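You operate a simulated robot arm through the tools that you are given. There is no shell and no other tool. Be economical: measure what you need, move in short steps, check, and stop when the job is done.

The job below is to be done with a simulated robot arm. You get a single attempt, and the scene is never put back.

JOB
Try the cube from the grey tray in the sample mould.
Fine: free the red clamp, slide the lid open, raise the lift, stand the cube on it and lower it; then shut and clamp the lid.

It is judged by the outcome, as a careful person would: the job done as asked, and still so three seconds after it is handed in. It fails if anything else is knocked over, pushed out of place, dropped, spilled or broken. Lids that push on must go on centred and level and be pressed home; caps that screw on are set level and turned clockwise until they are tight.

ROBOT AND FRAMES
A 7-joint arm with a two-finger parallel gripper, fixed in place. Base frame: the origin is at the foot of the arm, x ahead of it, y to its left, z up. Lengths are in m, angles in degrees, forces in N, time in s.
With the tool pointing down near the work surface it reaches from about 0.3 to 0.7 m from the base axis. Its first joint turns from -66.0 to 66.0 degrees. Payload 1.57 kg.
Tool frame: the origin (TCP) lies between the finger pads and is the grasp point; the fingertips stand 0.03 m ahead of it; z points along the fingers, y is the line along which they close. The gripper opens to 0.11 m. The fingers are 0.024 m wide and 0.012 m thick; the gripper's body (0.048 by 0.112 m) begins 0.078 m behind the TCP.
Orientation is that of the tool frame in the base frame, as a unit quaternion [w, x, y, z]. With the fingers straight down and closing along the base's y, the tool's x points along the base's -x, its y along +y and its z along -z.

CONTROLS
- The arm moves only by the tool send_rows. Its argument "series" is a list of rows, each an object (a shift or turn left out is 0, a gripper value left out holds the last) with "dp": the shift along the tool's x, y, z in units of 30 mm (1.0 is 30 mm), a list of three; "rot": the turn, a rotation vector about the tool's x, y, z in units of 8 degrees (1.0 is 8 degrees), a list of three; "hand": the gripper command, from -1 (fully open) to 1 (shut), values between in proportion. In form: [{"dp": [x, y, z], "rot": [rx, ry, rz], "hand": hand}, ...]. A call has 1 to 10 rows; each row shifts and turns the commanded pose from where the row before left it, along the tool's axes as they then stand. A call with a number of a shift or a turn outside -1 to 1 is refused whole. A row lasts 0.2 s, in which the tool goes at most 0.05 m and 8.6 degrees; a call with a longer step from one row to the next is refused whole, and so is a gripper value outside its range. A pose out of reach is approached as far as the arm can. The call stops where the force on the tool passes 70 N (or 10 N more than at its start, if that is more) or the arm is blocked; 0.2 s more then pass. Each finger travels about 0.108 m/s and halts on what it meets, pressing with about 31 N; the grip force reading is that of the motor and also rises with nothing between the fingers. The clock runs only during rows and for 0.2 s after the last one: add rows that do not move to give the fingers time. The reply holds the time, the measured pose of the TCP, the force on the tool along the base axes, the opening and the grip force, in the units named above and with some noise, with the torque about the TCP (base axes, N m) and any sound that the robot's microphone picked up, and new pictures: "pictures" is both (left out), scene, wrist or none.
- Cameras (640 x 400 px; columns grow to the right, rows downward): "scene" is fixed at [0.1461, -0.3813, 1.4033]; the picture's right is [0.90, -0.43, 0.00], its down [-0.25, -0.52, -0.81] and it looks along [0.35, 0.73, -0.58] (base axes); focal length 310 px, centre (320, 200). "wrist" rides on the gripper at [0.07, 0.016, -0.141] in the tool frame; the picture's right is [-0.23, 0.97, 0.00], its down [-0.86, -0.20, -0.48] and it looks along [-0.47, -0.11, 0.88] (tool axes); focal length 222 px, centre (320, 200).
- probe_pixels(camera, pixels): there is no depth. For up to 12 entries [column, row, z] of the newest picture of that camera ("zoom" is the newest enlarged one), the place [x, y] in the base frame at which the ray of that pixel passes the height z, good to about 0.002 m. The clock stands still meanwhile.
- zoom(camera, box): a new picture of the part [left, top, right, bottom] of that camera's present view, enlarged. The clock stands still meanwhile.
- finish_job(): hands the job in; it is judged then, once.

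Work in short steps. Measure before you move; look again where a grasp or a placing could have gone wrong, and mend it. You have 80 turns and 200 pictures in all, those below and enlarged ones among them. Open the gripper and draw the arm clear of the work before you hand the job in, unless the task says otherwise; then end with one line.

The tools are called after "Call:" as name(argument=value, ...) on one line, values as JSON. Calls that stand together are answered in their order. send_rows: Moves the arm, as the interface text tells. Its arguments: {"type":"object","properties":{"series":{"type":"array"},"pictures":{"type":"string","enum":["both","scene","wrist","none"]}},"required":["series"]} The other tools are called the same way: probe_pixels (camera, pixels) gives the place at which the rays of pixels pass given heights; zoom (camera, box) takes an enlarged picture of a part of a camera's view; finish_job () hands the job in.

At the start:

```text
clock: 0.0
position: [0.3562, 0.0177, 1.1457]
orientation: [0.0, 0.001, 1.0, 0.0]
wrist_force: [-0.1, 0.0, 0.8]
torque: [0.02, 0.0, 0.01]
width: 0.1098
grip_force: 0.1
```

scene: 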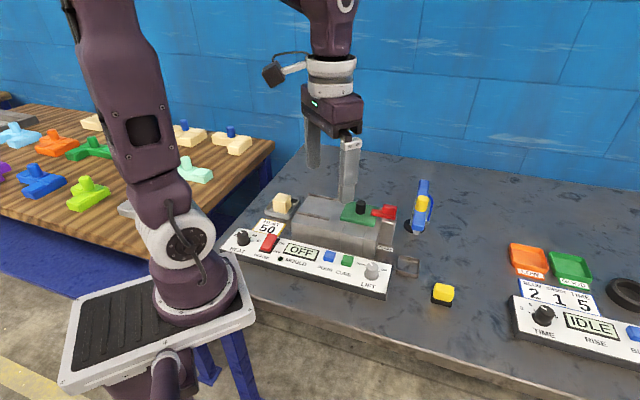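
wrist: 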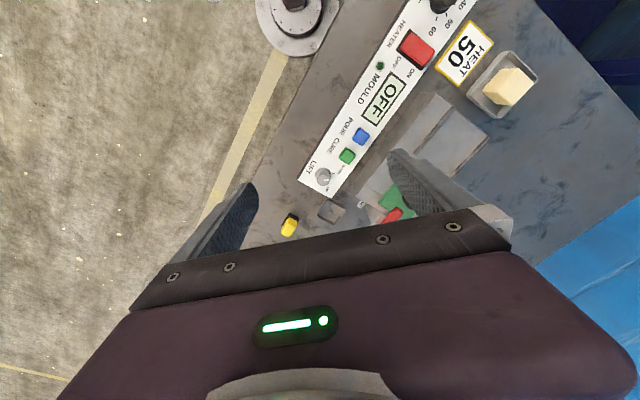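

The scene shows a mould machine around (340,235), with a grey tray holding a cube at (285,205). I'll enlarge both views before moving.

Call:
zoom(camera="scene", box=[220, 170, 460, 320])

Call:
zoom(camera="wrist", box=[280, 0, 560, 240])

```text
2.67 times, centred on (340, 245) of scene
```

zoom: 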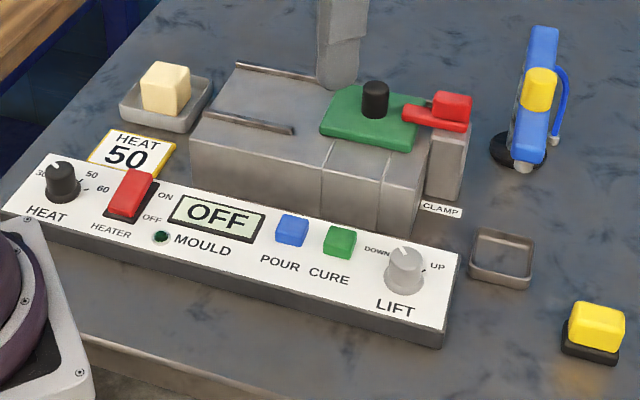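

```text
1.67 times, centred on (420, 120) of wrist
```

zoom: 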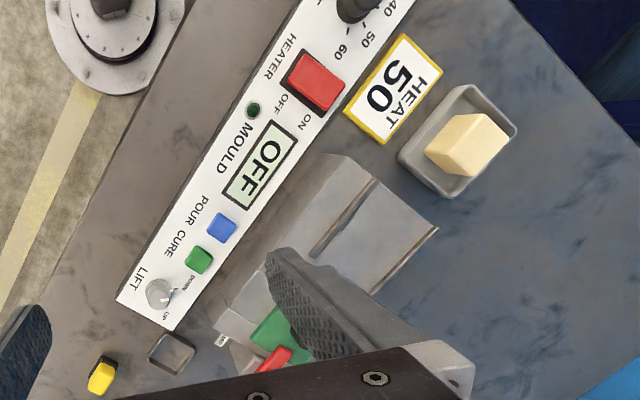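

I'll find heights by intersecting the rays of the same features in the two cameras: the lift knob, the tray cube, the table-level empty tray.

Call:
probe_pixels(camera="scene", pixels=[[371.9, 269.4, 0.0], [371.9, 269.4, 0.2], [371.9, 269.4, 0.4], [282, 202, 0.0], [282, 202, 0.2], [282, 202, 0.4], [408, 266, 0.0], [408, 266, 0.2], [408, 266, 0.4]])

Call:
probe_pixels(camera="wrist", pixels=[[323, 176, 0.0], [323, 176, 0.2], [323, 176, 0.4], [508, 87, 0.0], [508, 87, 0.2], [508, 87, 0.4], [331, 212, 0.0], [331, 212, 0.2], [331, 212, 0.4]])

```text
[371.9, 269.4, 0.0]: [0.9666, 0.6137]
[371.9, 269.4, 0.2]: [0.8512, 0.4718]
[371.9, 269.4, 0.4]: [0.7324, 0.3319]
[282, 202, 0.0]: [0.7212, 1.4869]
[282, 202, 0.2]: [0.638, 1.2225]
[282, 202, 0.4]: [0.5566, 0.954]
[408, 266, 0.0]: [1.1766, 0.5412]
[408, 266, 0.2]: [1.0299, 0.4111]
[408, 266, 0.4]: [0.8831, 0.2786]
```

```text
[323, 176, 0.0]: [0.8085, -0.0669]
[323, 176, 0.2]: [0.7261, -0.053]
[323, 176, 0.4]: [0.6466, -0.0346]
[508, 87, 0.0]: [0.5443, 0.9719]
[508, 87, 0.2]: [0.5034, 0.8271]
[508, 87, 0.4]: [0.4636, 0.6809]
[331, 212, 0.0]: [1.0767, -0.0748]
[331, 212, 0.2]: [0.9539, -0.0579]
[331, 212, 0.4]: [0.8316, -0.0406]
```

Knob z≈0.87, cube at about (0.374, 0.35, 0.85), table about 0.82. I'll zoom on the mould for details.

Call:
zoom(camera="scene", box=[285, 185, 405, 260])

Call:
zoom(camera="scene", box=[320, 235, 420, 300])

```text
5.33 times, centred on (345, 222) of scene
```

zoom: 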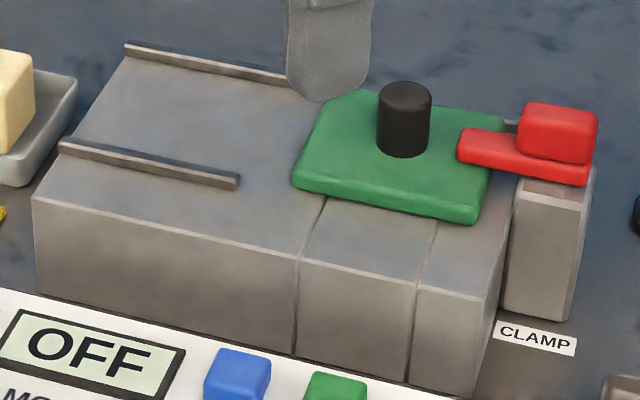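

```text
6.15 times, centred on (370, 268) of scene
```

zoom: 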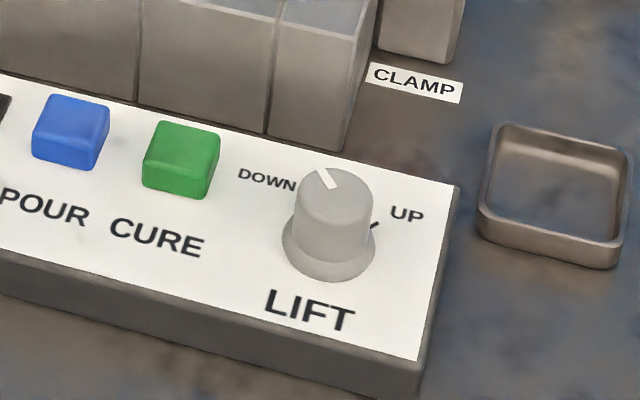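

Next I estimate positions of the lid, clamp and machine from the scene camera at plausible heights.

Call:
probe_pixels(camera="scene", pixels=[[360.9, 202.3, 0.95], [360.9, 202.3, 0.9], [360, 214.5, 0.92], [360, 214.5, 0.88], [388, 209.5, 0.95], [388, 209.5, 0.9], [374, 216, 0.93], [374, 216, 0.89], [309, 193, 0.9], [297, 212, 0.9], [329, 220, 0.9], [292, 238.5, 0.82]])

Call:
probe_pixels(camera="wrist", pixels=[[415, 151, 0.9], [415, 151, 0.93], [461, 137, 0.9], [461, 137, 0.93], [426, 95, 0.9], [426, 95, 0.93]])

```text
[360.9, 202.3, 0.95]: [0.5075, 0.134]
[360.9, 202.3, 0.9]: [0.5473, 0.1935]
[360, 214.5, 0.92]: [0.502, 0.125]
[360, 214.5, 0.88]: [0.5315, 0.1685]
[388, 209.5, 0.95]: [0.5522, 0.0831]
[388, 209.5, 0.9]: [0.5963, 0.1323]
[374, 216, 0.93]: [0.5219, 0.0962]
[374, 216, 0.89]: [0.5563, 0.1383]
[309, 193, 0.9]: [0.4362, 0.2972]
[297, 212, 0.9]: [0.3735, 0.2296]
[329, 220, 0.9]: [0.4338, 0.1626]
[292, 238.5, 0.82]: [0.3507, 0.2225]
```

```text
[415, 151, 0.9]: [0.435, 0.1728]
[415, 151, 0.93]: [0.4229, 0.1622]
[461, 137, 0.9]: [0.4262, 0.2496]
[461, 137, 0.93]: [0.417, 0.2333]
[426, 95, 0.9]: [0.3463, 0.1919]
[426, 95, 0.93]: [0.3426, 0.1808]
```

Moving the hand over the mould at height to look down at lid and clamp with the wrist camera.

Call:
send_rows(series=[{"dp": [-0.9, 0.68, 0]}, {"dp": [-0.9, 0.68, 0]}, {"dp": [-0.9, 0.68, 0]}, {"dp": [-0.9, 0.68, 0]}, {"dp": [-0.9, 0.68, 0]}, {}])

```text
clock: 1.4
position: [0.4913, 0.1222, 1.146]
orientation: [-0.001, 0.0, 1.0, -0.001]
wrist_force: [-0.9, -0.6, 0.1]
torque: [-0.03, 0.03, -0.03]
width: 0.1101
grip_force: 0.0
```

scene: 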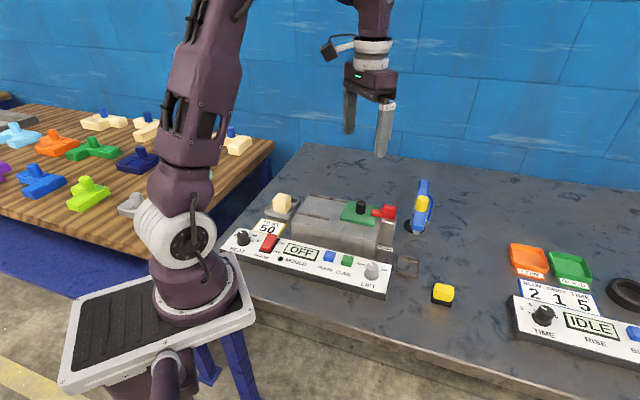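
wrist: 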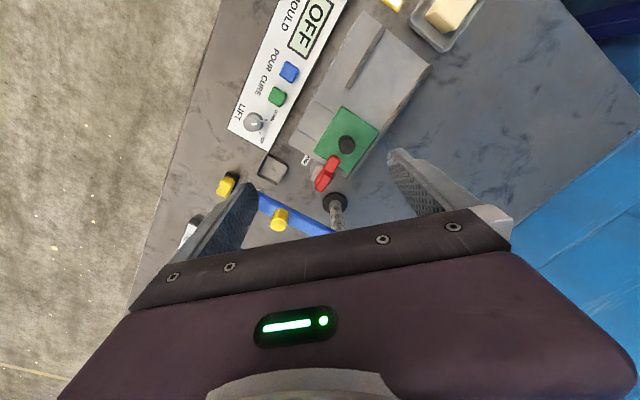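

Good view: lid knob at (346,145), clamp at (328,173). Enlarge both cameras.

Call:
zoom(camera="wrist", box=[230, 80, 390, 205])

Call:
zoom(camera="scene", box=[285, 185, 405, 260])

```text
3.20 times, centred on (310, 142) of wrist
```

zoom: 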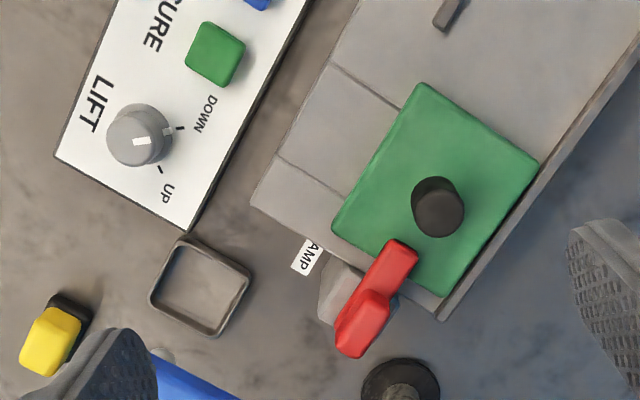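

```text
5.33 times, centred on (345, 222) of scene
```

zoom: 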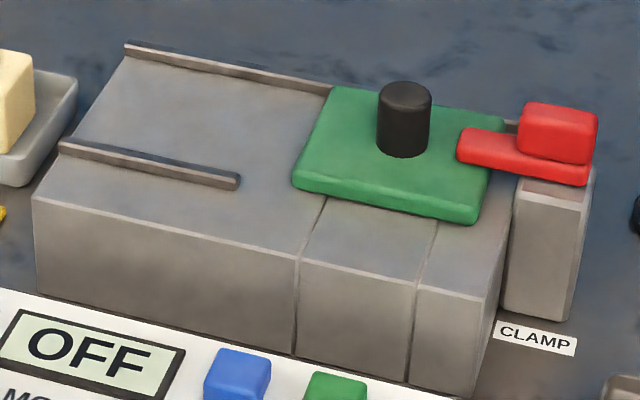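

Locate features by both cameras at two heights each (scene zoom first).

Call:
probe_pixels(camera="zoom", pixels=[[405, 93, 0.9], [405, 93, 0.95], [560, 118, 0.9], [560, 118, 0.95], [297, 170, 0.9], [505, 122, 0.9], [475, 208, 0.9], [345, 90, 0.9], [33, 200, 0.9], [490, 298, 0.9], [478, 392, 0.82], [568, 320, 0.82]])

Call:
probe_pixels(camera="wrist", pixels=[[347.8, 146.5, 0.9], [347.8, 146.5, 0.95], [326, 177.5, 0.9], [326, 177.5, 0.95], [341.5, 106, 0.9], [341.5, 106, 0.85], [378.5, 130, 0.9], [378.5, 130, 0.85], [314, 151.5, 0.9], [314, 151.5, 0.85], [288, 144, 0.9], [288, 144, 0.85]])

```text
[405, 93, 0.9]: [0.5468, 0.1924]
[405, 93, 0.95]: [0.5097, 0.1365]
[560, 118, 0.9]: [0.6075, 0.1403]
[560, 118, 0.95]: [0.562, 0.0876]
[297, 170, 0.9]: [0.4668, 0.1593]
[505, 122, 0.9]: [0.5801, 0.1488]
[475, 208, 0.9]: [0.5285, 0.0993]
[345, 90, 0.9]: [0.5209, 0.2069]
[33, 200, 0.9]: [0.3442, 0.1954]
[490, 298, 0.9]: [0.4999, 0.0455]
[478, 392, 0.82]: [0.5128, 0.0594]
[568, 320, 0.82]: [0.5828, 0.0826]
```

```text
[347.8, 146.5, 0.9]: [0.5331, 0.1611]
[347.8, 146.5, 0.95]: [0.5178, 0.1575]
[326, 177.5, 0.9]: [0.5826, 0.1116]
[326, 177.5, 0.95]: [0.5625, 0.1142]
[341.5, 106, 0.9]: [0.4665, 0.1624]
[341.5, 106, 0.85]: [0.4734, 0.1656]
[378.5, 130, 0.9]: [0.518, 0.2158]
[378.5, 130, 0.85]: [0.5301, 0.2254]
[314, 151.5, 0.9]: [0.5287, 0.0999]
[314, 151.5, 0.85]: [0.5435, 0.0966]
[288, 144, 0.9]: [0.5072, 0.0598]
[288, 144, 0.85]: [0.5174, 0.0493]
```

Geometry: the lid's edges run at -45° (u=(0.71,-0.71)); lid top z≈0.90, knob top (0.524,0.158,0.93), clamp handle ≈(0.575,0.111,0.93). I'll yaw the hand +45° so the fingers close across the machine's long axis, and lower slightly to view the clamp.

Call:
send_rows(series=[{"rot": [0, 0, 0.94]}, {"rot": [0, 0, 0.94]}, {"rot": [0, 0, 0.94]}, {"rot": [0, 0, 0.94]}, {"rot": [0, 0, 0.94]}, {"rot": [0, 0, 0.94]}, {"dp": [-0.9, 0, 0.9]}, {"dp": [-0.9, 0, 0.9]}, {"dp": [-0.6, 0, 0.8]}, {}])

```text
clock: 3.6
position: [0.5431, 0.0712, 1.068]
orientation: [0.0, 0.384, 0.923, 0.0]
wrist_force: [-0.4, -0.2, -0.7]
torque: [-0.01, 0.04, 0.03]
width: 0.1097
grip_force: 0.1
```

scene: 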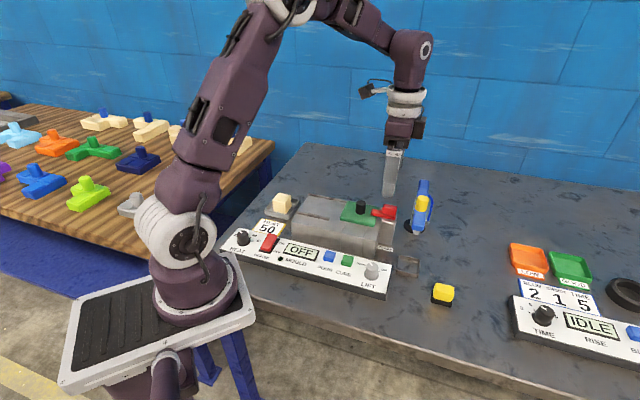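
wrist: 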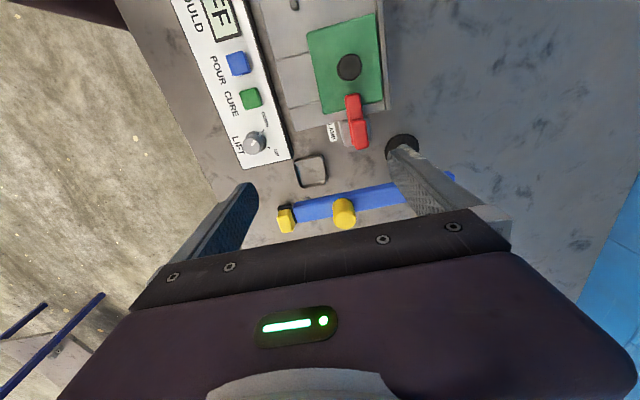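

Zoom on clamp in this view and re-measure.

Call:
zoom(camera="wrist", box=[280, 0, 440, 160])

Call:
probe_pixels(camera="wrist", pixels=[[307, 33, 0.9], [323, 114, 0.9], [376, 14, 0.9], [384, 102, 0.9], [349, 66, 0.93], [238, 161, 0.85], [172, 0, 0.85], [257, 142, 0.87], [309, 172, 0.83]])

```text
2.50 times, centred on (360, 80) of wrist
```

zoom: 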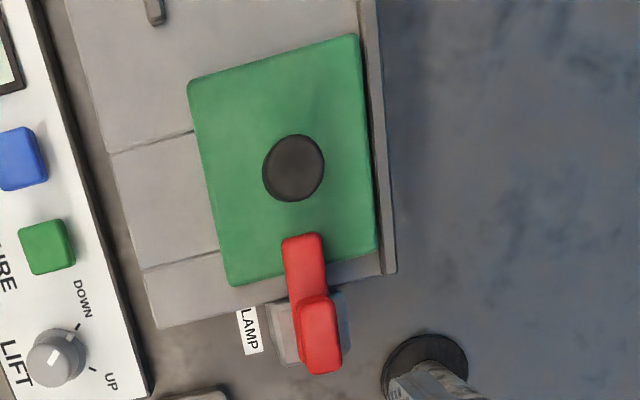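

```text
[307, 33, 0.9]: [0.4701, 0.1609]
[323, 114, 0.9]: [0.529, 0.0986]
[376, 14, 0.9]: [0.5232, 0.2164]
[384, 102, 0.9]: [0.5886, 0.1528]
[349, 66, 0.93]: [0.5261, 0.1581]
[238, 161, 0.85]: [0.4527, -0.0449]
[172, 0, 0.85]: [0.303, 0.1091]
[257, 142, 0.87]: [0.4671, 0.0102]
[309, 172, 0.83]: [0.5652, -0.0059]
```

Measure the handle block corners and post.

Call:
probe_pixels(camera="zoom", pixels=[[300, 300, 0.93], [330, 297, 0.93], [340, 365, 0.93], [308, 373, 0.93], [283, 240, 0.91], [320, 235, 0.91], [268, 310, 0.89], [283, 363, 0.89], [350, 290, 0.89], [352, 345, 0.89], [387, 395, 0.85], [425, 335, 0.83]])

Call:
zoom(camera="scene", box=[360, 165, 440, 235])

```text
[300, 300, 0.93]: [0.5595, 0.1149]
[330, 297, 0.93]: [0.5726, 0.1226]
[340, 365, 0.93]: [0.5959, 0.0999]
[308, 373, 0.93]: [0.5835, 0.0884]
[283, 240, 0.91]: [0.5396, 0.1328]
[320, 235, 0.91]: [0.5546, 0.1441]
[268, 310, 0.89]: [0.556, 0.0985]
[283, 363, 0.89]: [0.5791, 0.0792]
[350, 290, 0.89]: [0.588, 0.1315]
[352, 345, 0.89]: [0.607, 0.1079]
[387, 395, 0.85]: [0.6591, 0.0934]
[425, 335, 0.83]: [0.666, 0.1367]
```

```text
5.71 times, centred on (400, 200) of scene
```

zoom: 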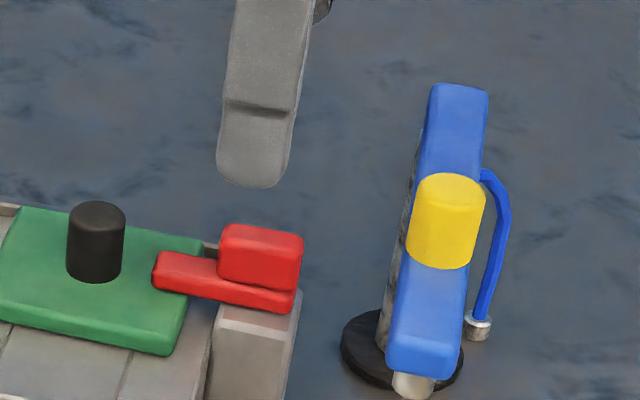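

Check where the blue/yellow gun stands relative to the clamp so the hand clears it.

Call:
probe_pixels(camera="scene", pixels=[[424.5, 183, 0.95], [424.5, 183, 0.9], [418, 228, 0.95], [418, 228, 0.9], [422, 204, 0.98], [422, 204, 0.92]])

Call:
probe_pixels(camera="wrist", pixels=[[345, 198, 0.95], [345, 198, 0.9], [297, 210, 0.95], [297, 210, 0.9], [343, 213, 0.98], [343, 213, 0.92], [448, 177, 0.9], [448, 177, 0.95]])

```text
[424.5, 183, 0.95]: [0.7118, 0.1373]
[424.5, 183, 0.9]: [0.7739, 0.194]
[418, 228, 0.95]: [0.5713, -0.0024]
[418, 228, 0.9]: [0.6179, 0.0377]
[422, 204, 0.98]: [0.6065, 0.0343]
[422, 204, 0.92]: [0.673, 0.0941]
```

```text
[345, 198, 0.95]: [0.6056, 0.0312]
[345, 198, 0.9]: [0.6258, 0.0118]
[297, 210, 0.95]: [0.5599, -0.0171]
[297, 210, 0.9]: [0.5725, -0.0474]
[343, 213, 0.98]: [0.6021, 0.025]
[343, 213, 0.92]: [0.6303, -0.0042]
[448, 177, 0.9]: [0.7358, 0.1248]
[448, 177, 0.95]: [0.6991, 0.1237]
```

Handle centre ≈(0.578,0.1065); gun is at s≈0.40, clear by 4 cm. I narrow the fingers, move across +v 50 mm, and lower to z≈0.99 for a check.

Call:
send_rows(series=[{"dp": [0, 0.83, 0], "hand": 0.1}, {"dp": [0, 0.83, 0]}, {"dp": [0, 0, 0.9]}, {"dp": [0, 0, 0.9]}, {"dp": [0, 0, 0.8]}, {}])

```text
clock: 5.0
position: [0.5782, 0.1043, 0.9906]
orientation: [0.0, 0.383, 0.924, 0.0]
wrist_force: [0.2, 1.2, 0.8]
torque: [0.03, 0.0, -0.02]
width: 0.0494
grip_force: 0.0
```

scene: 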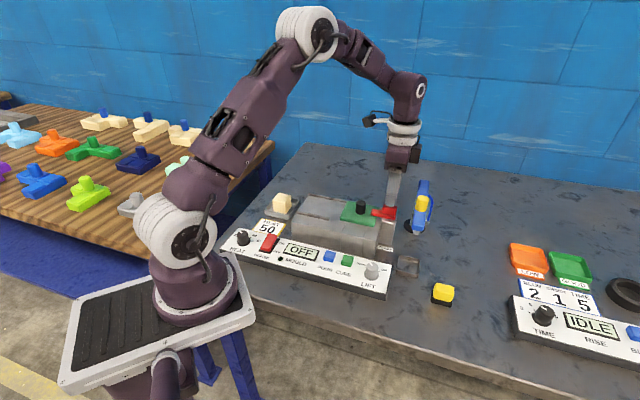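
wrist: 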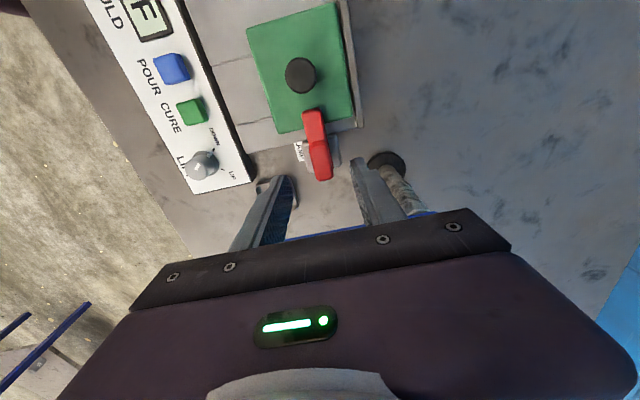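

Check handle position now: block corners near (309,143),(325,143),(331,177),(316,181).

Call:
zoom(camera="wrist", box=[270, 90, 390, 210])

Call:
probe_pixels(camera="wrist", pixels=[[310, 144, 0.932], [326, 142, 0.932], [331, 176, 0.932], [316, 181, 0.932]])

```text
3.33 times, centred on (330, 150) of wrist
```

zoom: 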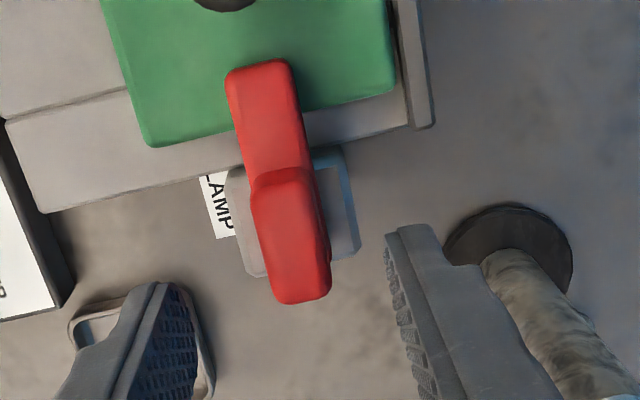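

```text
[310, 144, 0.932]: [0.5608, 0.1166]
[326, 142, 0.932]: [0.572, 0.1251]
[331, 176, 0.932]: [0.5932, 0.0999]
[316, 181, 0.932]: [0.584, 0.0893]
```

Handle centre (0.5775,0.108) is between the fingers. Descend to z≈0.936 and close.

Call:
send_rows(series=[{"dp": [0, 0.05, 0.9]}, {"dp": [0.05, 0, 0.9]}, {}, {"hand": 1}, {}, {}], pictures="wrist")

```text
clock: 6.4
position: [0.5801, 0.1056, 0.9363]
orientation: [0.0, 0.383, 0.924, 0.001]
wrist_force: [11.5, 7.5, -9.4]
torque: [-0.02, -0.75, 0.07]
width: 0.0197
grip_force: 33.3
```

wrist: 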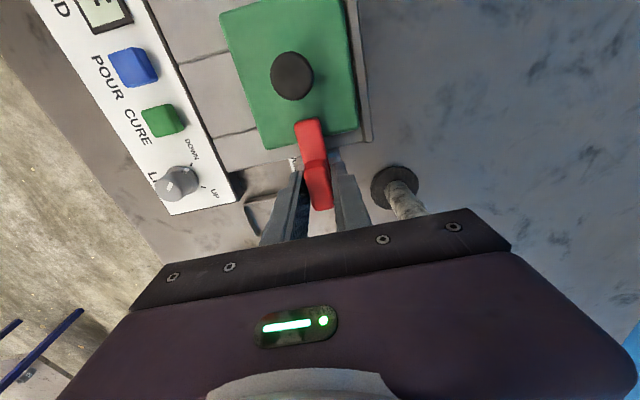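

Grip holds the handle (0.0197 m). Probe for its mechanism with a small clockwise yaw (about 5°).

Call:
send_rows(series=[{"rot": [0, 0, 0.3]}, {"rot": [0, 0, 0.35]}, {}], pictures="wrist")

```text
clock: 7.2
position: [0.5798, 0.1066, 0.9365]
orientation: [0.002, 0.425, 0.905, 0.001]
wrist_force: [16.5, 9.3, -3.2]
torque: [0.06, -0.54, 1.07]
width: 0.0202
grip_force: 32.9
```

wrist: 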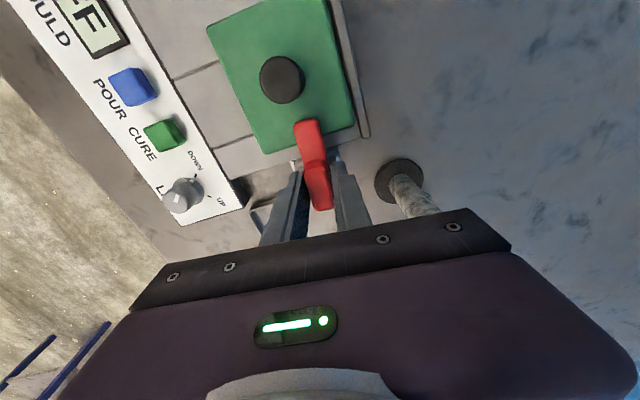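

The bar stayed aligned with the fingers, so it turned with the hand (torque 1 Nm, perhaps friction). Go on clockwise a bit and watch torque.

Call:
send_rows(series=[{"rot": [0, 0, 0.5]}, {"rot": [0, 0, 0.5]}, {}], pictures="wrist")

```text
clock: 8.0
position: [0.5779, 0.1082, 0.9359]
orientation: [0.0, 0.487, 0.874, 0.0]
wrist_force: [15.1, 17.2, 1.1]
torque: [0.31, -0.4, 1.44]
width: 0.0237
grip_force: 36.1
```

wrist: 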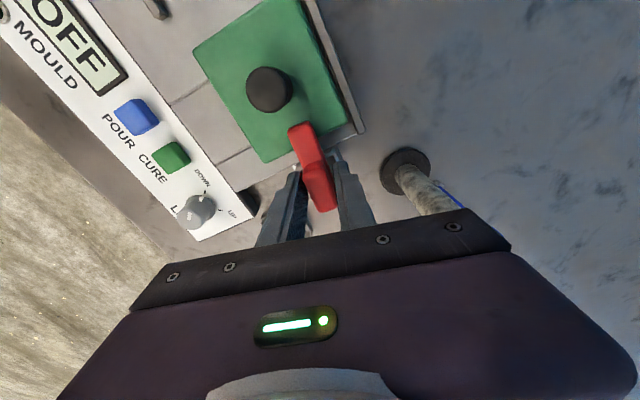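

Opening grew to 0.024 and the bar now looks skewed between the fingers: it does not turn clockwise. Return to neutral and look at the readings.

Call:
send_rows(series=[{"rot": [0, 0, -0.8]}, {"rot": [0, 0, -0.85]}, {}, {}], pictures="wrist")

```text
clock: 9.0
position: [0.5793, 0.1066, 0.9357]
orientation: [0.001, 0.383, 0.924, -0.001]
wrist_force: [23.1, 7.0, 0.1]
torque: [0.32, -0.47, 0.07]
width: 0.0195
grip_force: 33.7
```

wrist: 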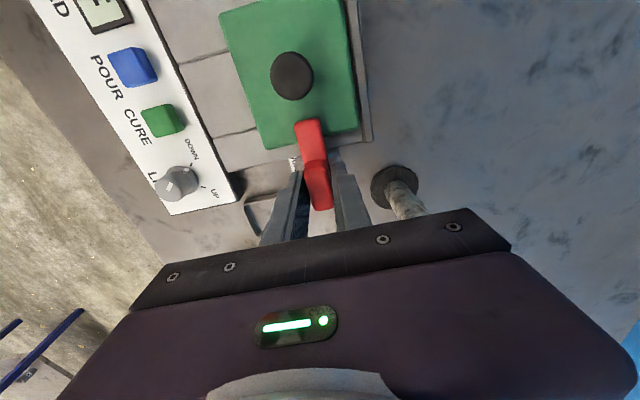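

Now test a pull outward along +u (tool -x) in small steps: 9 mm.

Call:
send_rows(series=[{"dp": [-0.15, -0.05, 0]}, {"dp": [-0.15, 0, 0]}, {}], pictures="wrist")

```text
clock: 9.8
position: [0.5811, 0.1048, 0.9361]
orientation: [-0.004, 0.383, 0.924, 0.004]
wrist_force: [-11.5, 45.2, 21.7]
torque: [1.36, 0.37, 0.02]
width: 0.0197
grip_force: 33.2
```

wrist: 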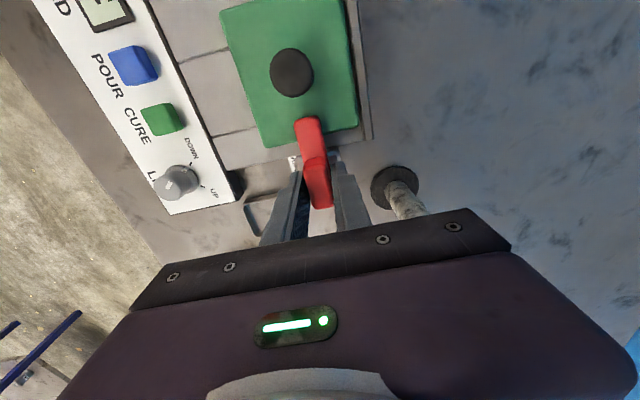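

Blocked outward (40 N after 2.5 mm). Return, then test lifting upward.

Call:
send_rows(series=[{"dp": [0.3, 0.05, 0]}, {}, {"dp": [0, 0, -0.1]}, {"dp": [0, 0, -0.15]}, {}], pictures="wrist")

```text
clock: 11.0
position: [0.5792, 0.107, 0.9422]
orientation: [0.0, 0.383, 0.924, 0.0]
wrist_force: [22.5, 8.6, -34.9]
torque: [0.02, -0.41, 0.12]
width: 0.0177
grip_force: 32.6
```

wrist: 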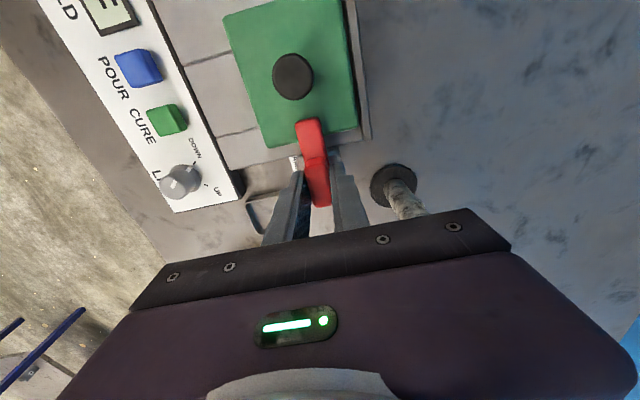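

Up 6 mm with 35 N and the opening changed (fingers likely slid). Return down and test counter-clockwise yaw.

Call:
send_rows(series=[{"dp": [0, 0, 0.2]}, {}, {"rot": [0, 0, -0.5]}, {"rot": [0, 0, -0.5]}, {}], pictures="wrist")

```text
clock: 12.2
position: [0.5781, 0.1069, 0.9405]
orientation: [0.004, 0.318, 0.948, 0.002]
wrist_force: [-0.5, -5.3, 68.7]
torque: [-0.57, 0.8, -0.04]
width: 0.0179
grip_force: 32.3
```

wrist: 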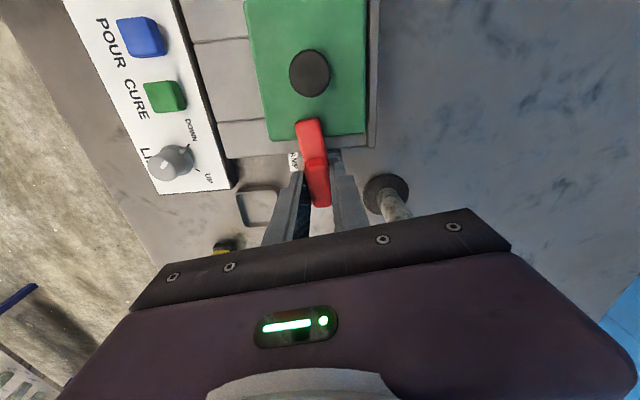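

Counter-clockwise turns freely (yaw torque ≈0), but I'm pressing down 69 N. Relieve 4 mm upward and continue turning.

Call:
send_rows(series=[{"dp": [0, 0, -0.14]}, {}, {"rot": [0, 0, -0.8]}, {"rot": [0, 0, -0.8]}, {}], pictures="wrist")

```text
clock: 13.4
position: [0.5789, 0.1055, 0.9407]
orientation: [0.001, 0.211, 0.978, 0.0]
wrist_force: [19.1, -17.3, 20.0]
torque: [-0.23, -0.79, -0.03]
width: 0.0179
grip_force: 33.2
```

wrist: 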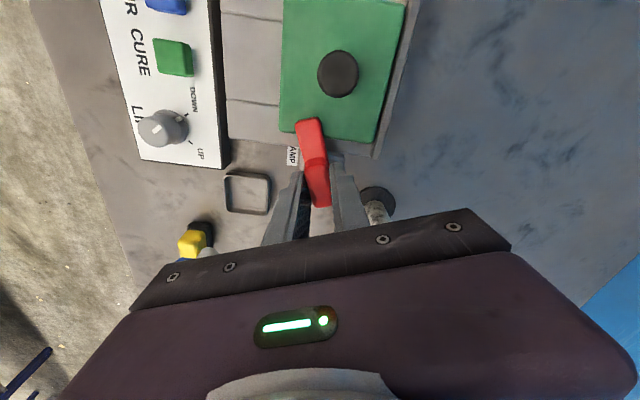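

Side force of ~26 N along +u: shift the hand 3 mm that way and continue turning.

Call:
send_rows(series=[{"dp": [-0.1, -0.035, -0.06]}, {}, {"rot": [0, 0, -0.8]}, {"rot": [0, 0, -0.8]}, {}], pictures="wrist")

```text
clock: 14.6
position: [0.5788, 0.104, 0.9411]
orientation: [-0.003, 0.1, 0.995, 0.0]
wrist_force: [-6.9, -9.9, -24.0]
torque: [0.35, 0.55, -0.04]
width: 0.0179
grip_force: 33.2
```

wrist: 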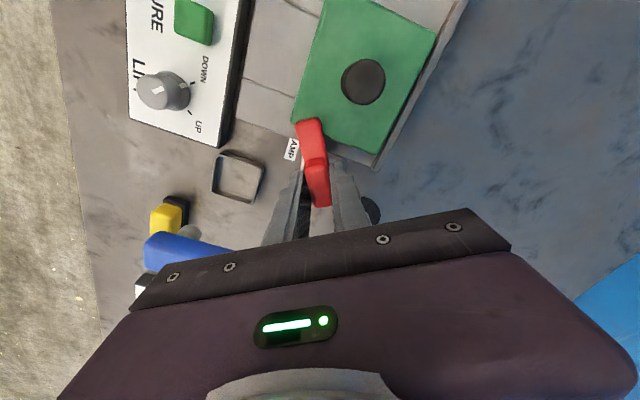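

Turned ~33°, nose nearly off the lid. Continue two more sets.

Call:
send_rows(series=[{"dp": [0.02, -0.04, 0.05]}, {"rot": [0, 0, -0.8]}, {"rot": [0, 0, -0.8]}, {}], pictures="none")

Call:
send_rows(series=[{"rot": [0, 0, -0.8]}, {"rot": [0, 0, -0.8]}, {}], pictures="wrist")

```text
clock: 15.6
position: [0.5777, 0.103, 0.9415]
orientation: [0.0, -0.013, 1.0, 0.001]
wrist_force: [-13.1, 3.4, -14.2]
torque: [-0.02, 0.92, 0.02]
width: 0.018
grip_force: 31.9
```

```text
clock: 16.4
position: [0.5785, 0.1024, 0.9409]
orientation: [-0.001, -0.124, 0.992, 0.0]
wrist_force: [-16.6, 5.7, -11.9]
torque: [-0.18, 0.94, 0.04]
width: 0.0181
grip_force: 32.7
```

wrist: 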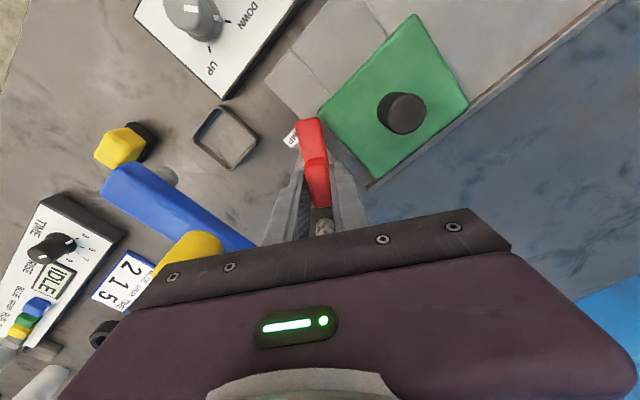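

About 60° turned, still free. Continue toward 90°, watching torque.

Call:
send_rows(series=[{"dp": [0.05, 0, 0.03]}, {"rot": [0, 0, -0.8]}, {"rot": [0, 0, -0.8]}, {}], pictures="none")

Call:
send_rows(series=[{"rot": [0, 0, -0.8]}, {"rot": [0, 0, -0.8]}, {}])

```text
clock: 17.4
position: [0.5789, 0.1019, 0.9409]
orientation: [0.002, -0.232, 0.973, 0.0]
wrist_force: [-2.2, -6.0, 0.0]
torque: [0.38, -0.35, -0.03]
width: 0.0177
grip_force: 32.3
```

```text
clock: 18.2
position: [0.5796, 0.102, 0.9418]
orientation: [0.001, -0.339, 0.941, -0.001]
wrist_force: [13.9, -16.7, 12.3]
torque: [0.02, 0.02, -0.08]
width: 0.0179
grip_force: 32.3
```

scene: 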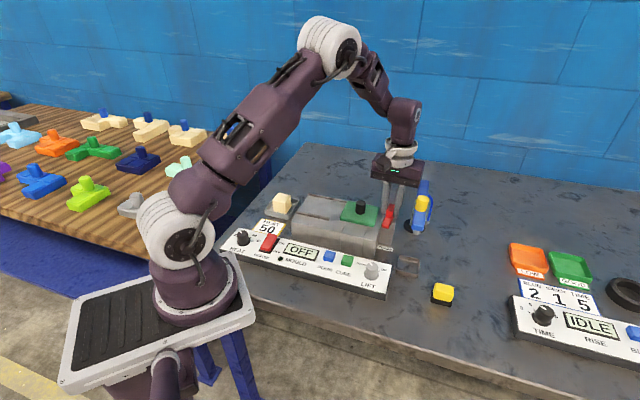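
wrist: 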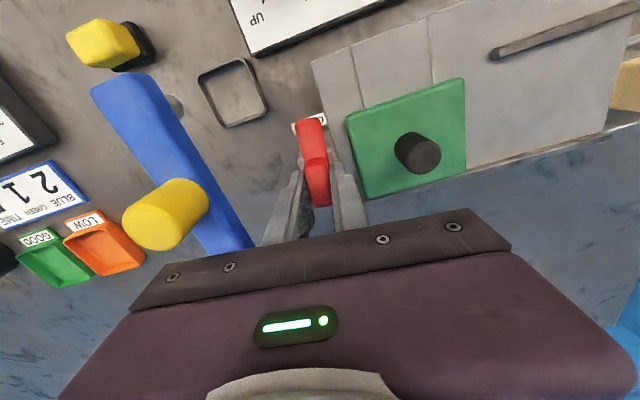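

85° turned; a last 5° then open modestly and rise.

Call:
send_rows(series=[{"rot": [0, 0, -0.7]}, {}, {}], pictures="none")

```text
clock: 19.0
position: [0.5781, 0.1024, 0.9414]
orientation: [0.002, -0.385, 0.923, -0.002]
wrist_force: [21.7, -25.7, 24.3]
torque: [0.34, -0.54, -0.14]
width: 0.018
grip_force: 32.3
```

Clamp is at 90°. Open slightly, rise, and move along tool +y (−u) 75 mm above the lid knob, fingers at 0.06.

Call:
send_rows(series=[{"hand": 0.4}, {}, {"dp": [0, 0, -1]}, {"dp": [0, 0, -1]}, {"dp": [-0.05, 0.83, 0], "hand": -0.05}, {"dp": [-0.05, 0.83, 0]}, {"dp": [0, 0.83, 0]}, {}])

```text
clock: 20.8
position: [0.526, 0.1587, 1.0005]
orientation: [0.0, -0.385, 0.923, 0.0]
wrist_force: [0.2, -0.2, 0.2]
torque: [0.0, 0.04, 0.0]
width: 0.0579
grip_force: 0.2
```

scene: 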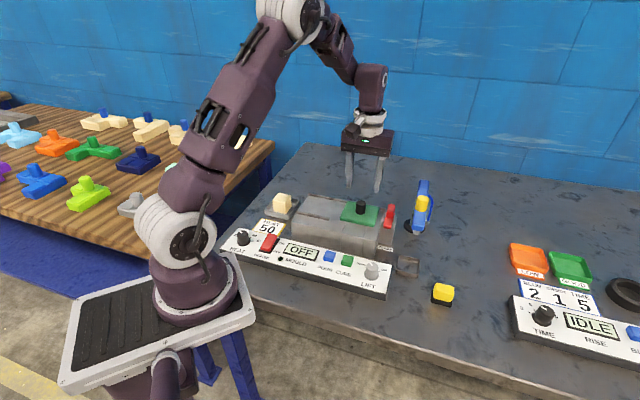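
wrist: 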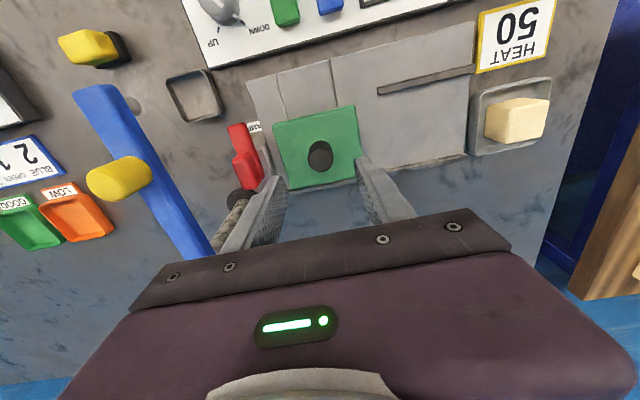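

Verify the knob: top at about (320,153) in wrist.

Call:
probe_pixels(camera="wrist", pixels=[[320, 154, 0.93], [272, 120, 0.9], [356, 107, 0.9], [362, 178, 0.9], [287, 189, 0.9], [517, 122, 0.86]])

Call:
zoom(camera="wrist", box=[220, 60, 420, 220])

```text
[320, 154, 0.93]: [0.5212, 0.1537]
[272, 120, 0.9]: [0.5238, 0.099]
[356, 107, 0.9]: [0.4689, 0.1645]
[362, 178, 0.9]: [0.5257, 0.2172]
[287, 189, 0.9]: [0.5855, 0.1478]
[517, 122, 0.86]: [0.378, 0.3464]
```

```text
2.50 times, centred on (320, 140) of wrist
```

zoom: 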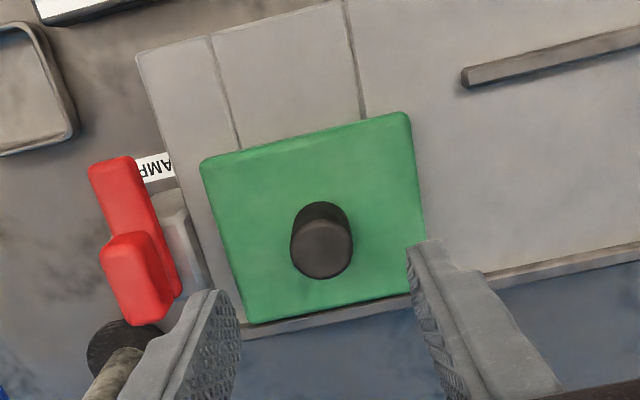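

Knob is centred. Descend to z≈0.937 and close.

Call:
send_rows(series=[{"dp": [0, 0, 0.8]}, {"dp": [0, 0, 0.8]}, {"dp": [0, 0, 0.5]}, {}, {"hand": 1}, {}, {}], pictures="wrist")

```text
clock: 22.4
position: [0.5265, 0.1588, 0.9369]
orientation: [-0.001, -0.385, 0.923, 0.001]
wrist_force: [-8.0, 7.4, -5.3]
torque: [0.0, -0.24, 0.08]
width: 0.0255
grip_force: 35.8
```

wrist: 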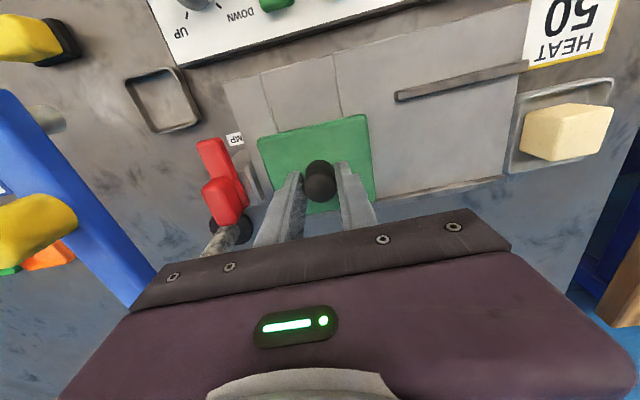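

Knob gripped (0.0255). Slide +y (−u) 30 mm first.

Call:
send_rows(series=[{"dp": [0, 0.35, 0]}, {"dp": [0, 0.35, 0]}, {"dp": [0, 0.3, 0]}, {}], pictures="wrist")

```text
clock: 23.4
position: [0.5057, 0.1795, 0.9369]
orientation: [0.0, -0.384, 0.923, 0.0]
wrist_force: [-0.1, -1.2, -21.5]
torque: [-0.35, -0.33, -0.04]
width: 0.0255
grip_force: 36.4
```

wrist: 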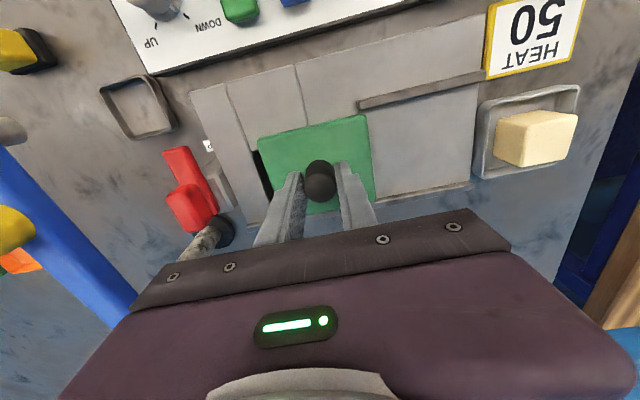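

The lid slides and the opening appears at (262,175). Vertical force −21 N: lower 1 mm and slide on 54 mm.

Call:
send_rows(series=[{"dp": [0, 0.3, 0.04]}, {"dp": [0, 0.4, 0.03]}, {"dp": [0, 0.4, 0]}, {"dp": [0, 0.4, 0]}, {"dp": [0, 0.3, 0]}, {}], pictures="wrist")

```text
clock: 24.8
position: [0.4673, 0.2187, 0.9357]
orientation: [0.001, -0.385, 0.923, 0.002]
wrist_force: [-8.2, -8.8, 25.2]
torque: [0.06, 0.52, 0.0]
width: 0.0255
grip_force: 36.9
```

wrist: 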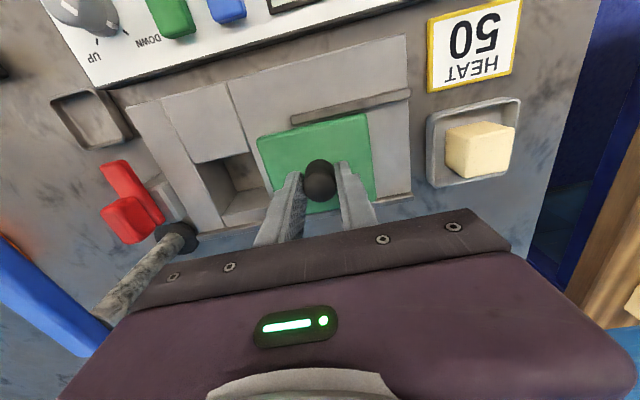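

Well now mostly uncovered. Continue gently to see if the lid clears fully.

Call:
send_rows(series=[{"dp": [0, 0.2, -0.04]}, {"dp": [0, 0.2, 0]}, {}], pictures="wrist")

Call:
zoom(camera="wrist", box=[130, 70, 390, 240])

```text
clock: 25.6
position: [0.4586, 0.2276, 0.9359]
orientation: [0.001, -0.385, 0.923, 0.0]
wrist_force: [1.4, 4.7, -13.2]
torque: [0.12, -0.8, 0.12]
width: 0.0254
grip_force: 36.3
```

wrist: 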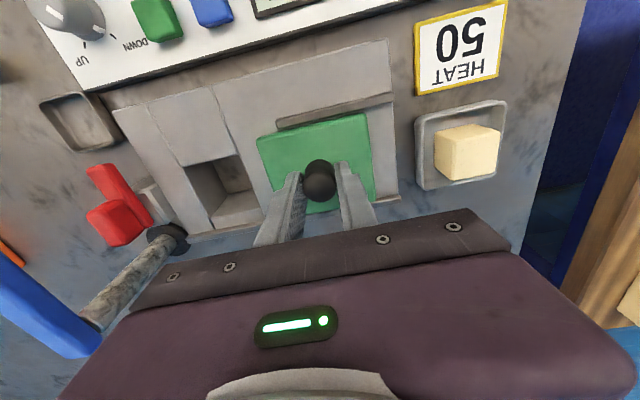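

```text
2.35 times, centred on (260, 155) of wrist
```

zoom: 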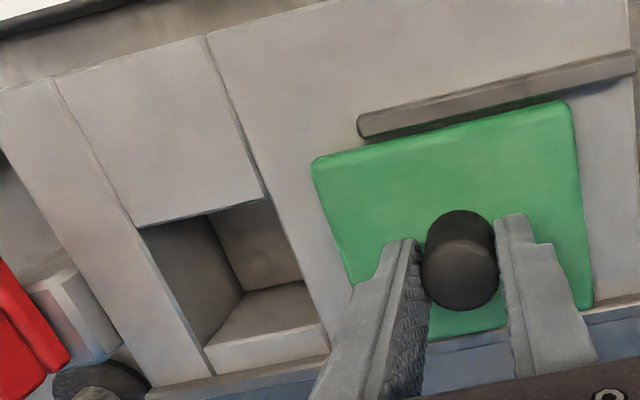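

Lid is fully off the well. Release, rise and go above the lift knob (~(0.463,0.004)).

Call:
send_rows(series=[{"hand": 0.0}, {}, {"dp": [0, 0, -1]}, {"dp": [0, 0, -1]}, {"dp": [0.86, -0.9, 0]}, {"dp": [0.86, -0.9, 0]}, {"dp": [0.86, -0.9, 0]}, {"dp": [0.86, -0.9, 0]}, {"dp": [0.86, -0.9, 0]}, {"dp": [0.86, -0.9, 0.5]}])

```text
clock: 27.8
position: [0.4631, -0.0007, 0.9834]
orientation: [0.0, -0.385, 0.923, 0.0]
wrist_force: [-0.6, -0.5, 0.3]
torque: [0.03, 0.04, 0.02]
width: 0.0549
grip_force: 0.2
```

scene: 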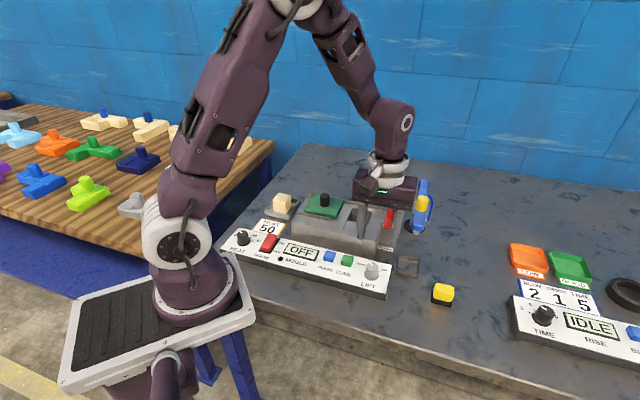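
wrist: 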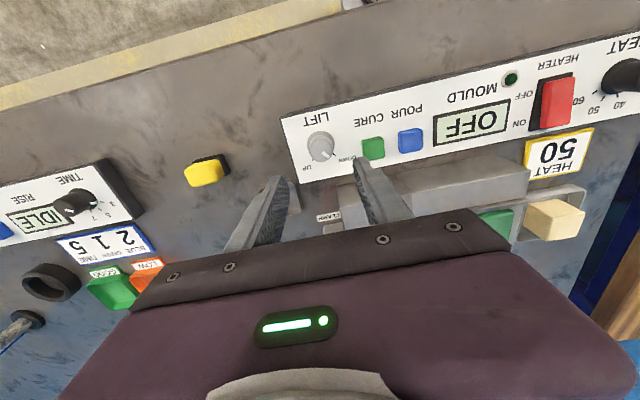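

Zoom on the lift knob at (320,145) and measure.

Call:
zoom(camera="wrist", box=[270, 100, 420, 200])

Call:
zoom(camera="scene", box=[310, 180, 430, 300])

```text
4.00 times, centred on (345, 150) of wrist
```

zoom: 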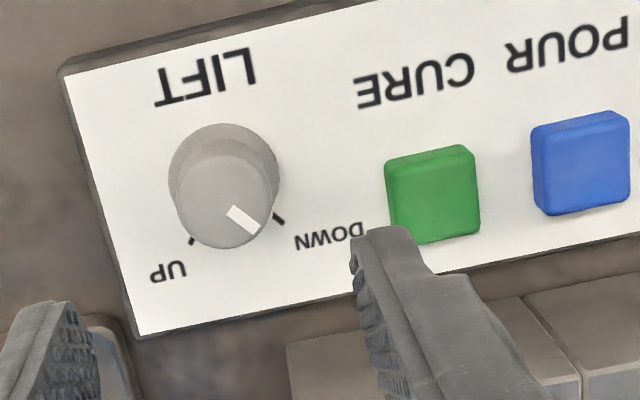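

```text
3.33 times, centred on (370, 240) of scene
```

zoom: 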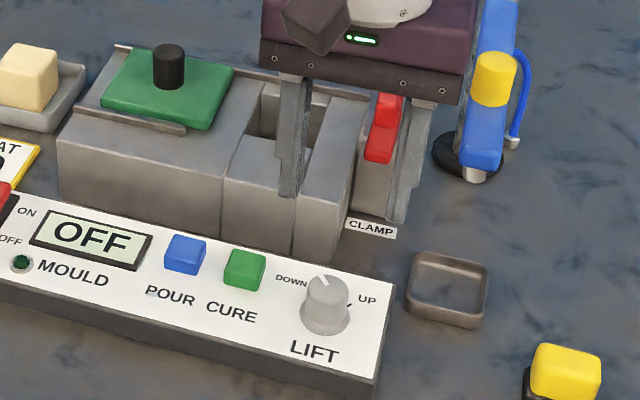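

Call:
probe_pixels(camera="wrist", pixels=[[320.5, 151.25, 0.88], [320.5, 151.25, 0.86], [320.7, 143.7, 0.85], [320.7, 143.7, 0.84], [308.5, 151.25, 0.87], [332.5, 151.25, 0.87], [335, 154.5, 0.85], [313, 160.2, 0.85], [367, 150, 0.86], [285, 118, 0.85]])

Call:
probe_pixels(camera="scene", pixels=[[372.4, 267, 0.89], [372.4, 267, 0.88], [372.4, 267, 0.87], [372.4, 267, 0.86]])

```text
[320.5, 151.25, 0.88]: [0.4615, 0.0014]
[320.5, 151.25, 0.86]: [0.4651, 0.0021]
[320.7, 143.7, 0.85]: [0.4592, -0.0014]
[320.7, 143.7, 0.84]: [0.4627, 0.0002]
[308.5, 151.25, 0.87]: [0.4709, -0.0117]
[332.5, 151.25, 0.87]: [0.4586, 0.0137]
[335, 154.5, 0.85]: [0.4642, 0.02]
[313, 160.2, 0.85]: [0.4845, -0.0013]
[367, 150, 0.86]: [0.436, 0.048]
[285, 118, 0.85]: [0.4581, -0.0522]
```

```text
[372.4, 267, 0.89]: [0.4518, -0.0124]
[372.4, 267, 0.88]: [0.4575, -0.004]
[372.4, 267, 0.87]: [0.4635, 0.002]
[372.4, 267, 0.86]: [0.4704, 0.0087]
```

Knob axis at (0.463,0.001), top 0.87, pointer at DOWN; ticks show a 90° clockwise turn to UP. Narrow to 0.045, descend to z 0.880, close.

Call:
send_rows(series=[{"dp": [-0.05, 0.03, 0.8], "hand": 0.18}, {"dp": [0, 0, 0.8]}, {"dp": [0, 0, 0.8]}, {"dp": [0, 0, 0.8]}, {"dp": [0, 0, 0.25]}, {}], pictures="wrist")

```text
clock: 29.2
position: [0.4644, 0.0028, 0.8782]
orientation: [0.0, -0.386, 0.923, -0.001]
wrist_force: [0.2, -1.2, 0.0]
torque: [0.01, -0.03, -0.01]
width: 0.0454
grip_force: 0.0
```

wrist: 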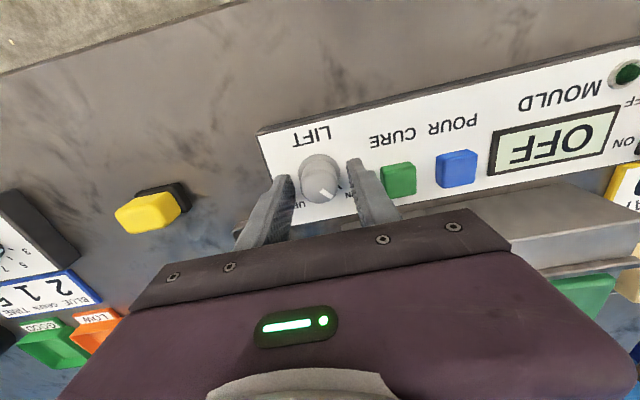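

Fingers straddle the knob. Close and turn the first ~25° clockwise.

Call:
send_rows(series=[{"hand": 1}, {}, {"rot": [0, 0, 0.8]}, {"rot": [0, 0, 0.8]}, {"rot": [0, 0, 0.8]}, {"rot": [0, 0, 0.8]}, {}], pictures="wrist")

```text
clock: 30.8
position: [0.4662, 0.0018, 0.8788]
orientation: [0.0, -0.17, 0.986, -0.001]
wrist_force: [12.0, -24.9, -14.0]
torque: [-0.63, -0.42, 0.07]
width: 0.0338
grip_force: 42.0
```

wrist: 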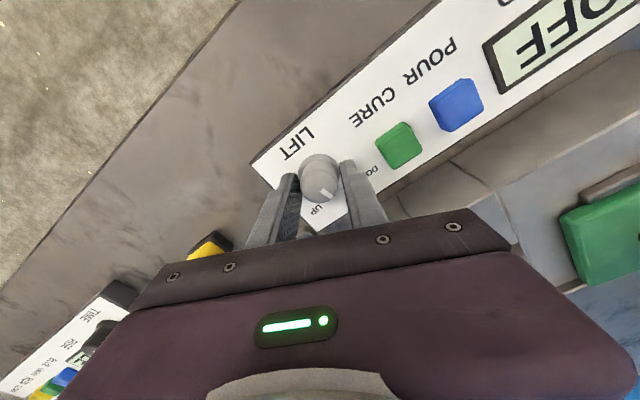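

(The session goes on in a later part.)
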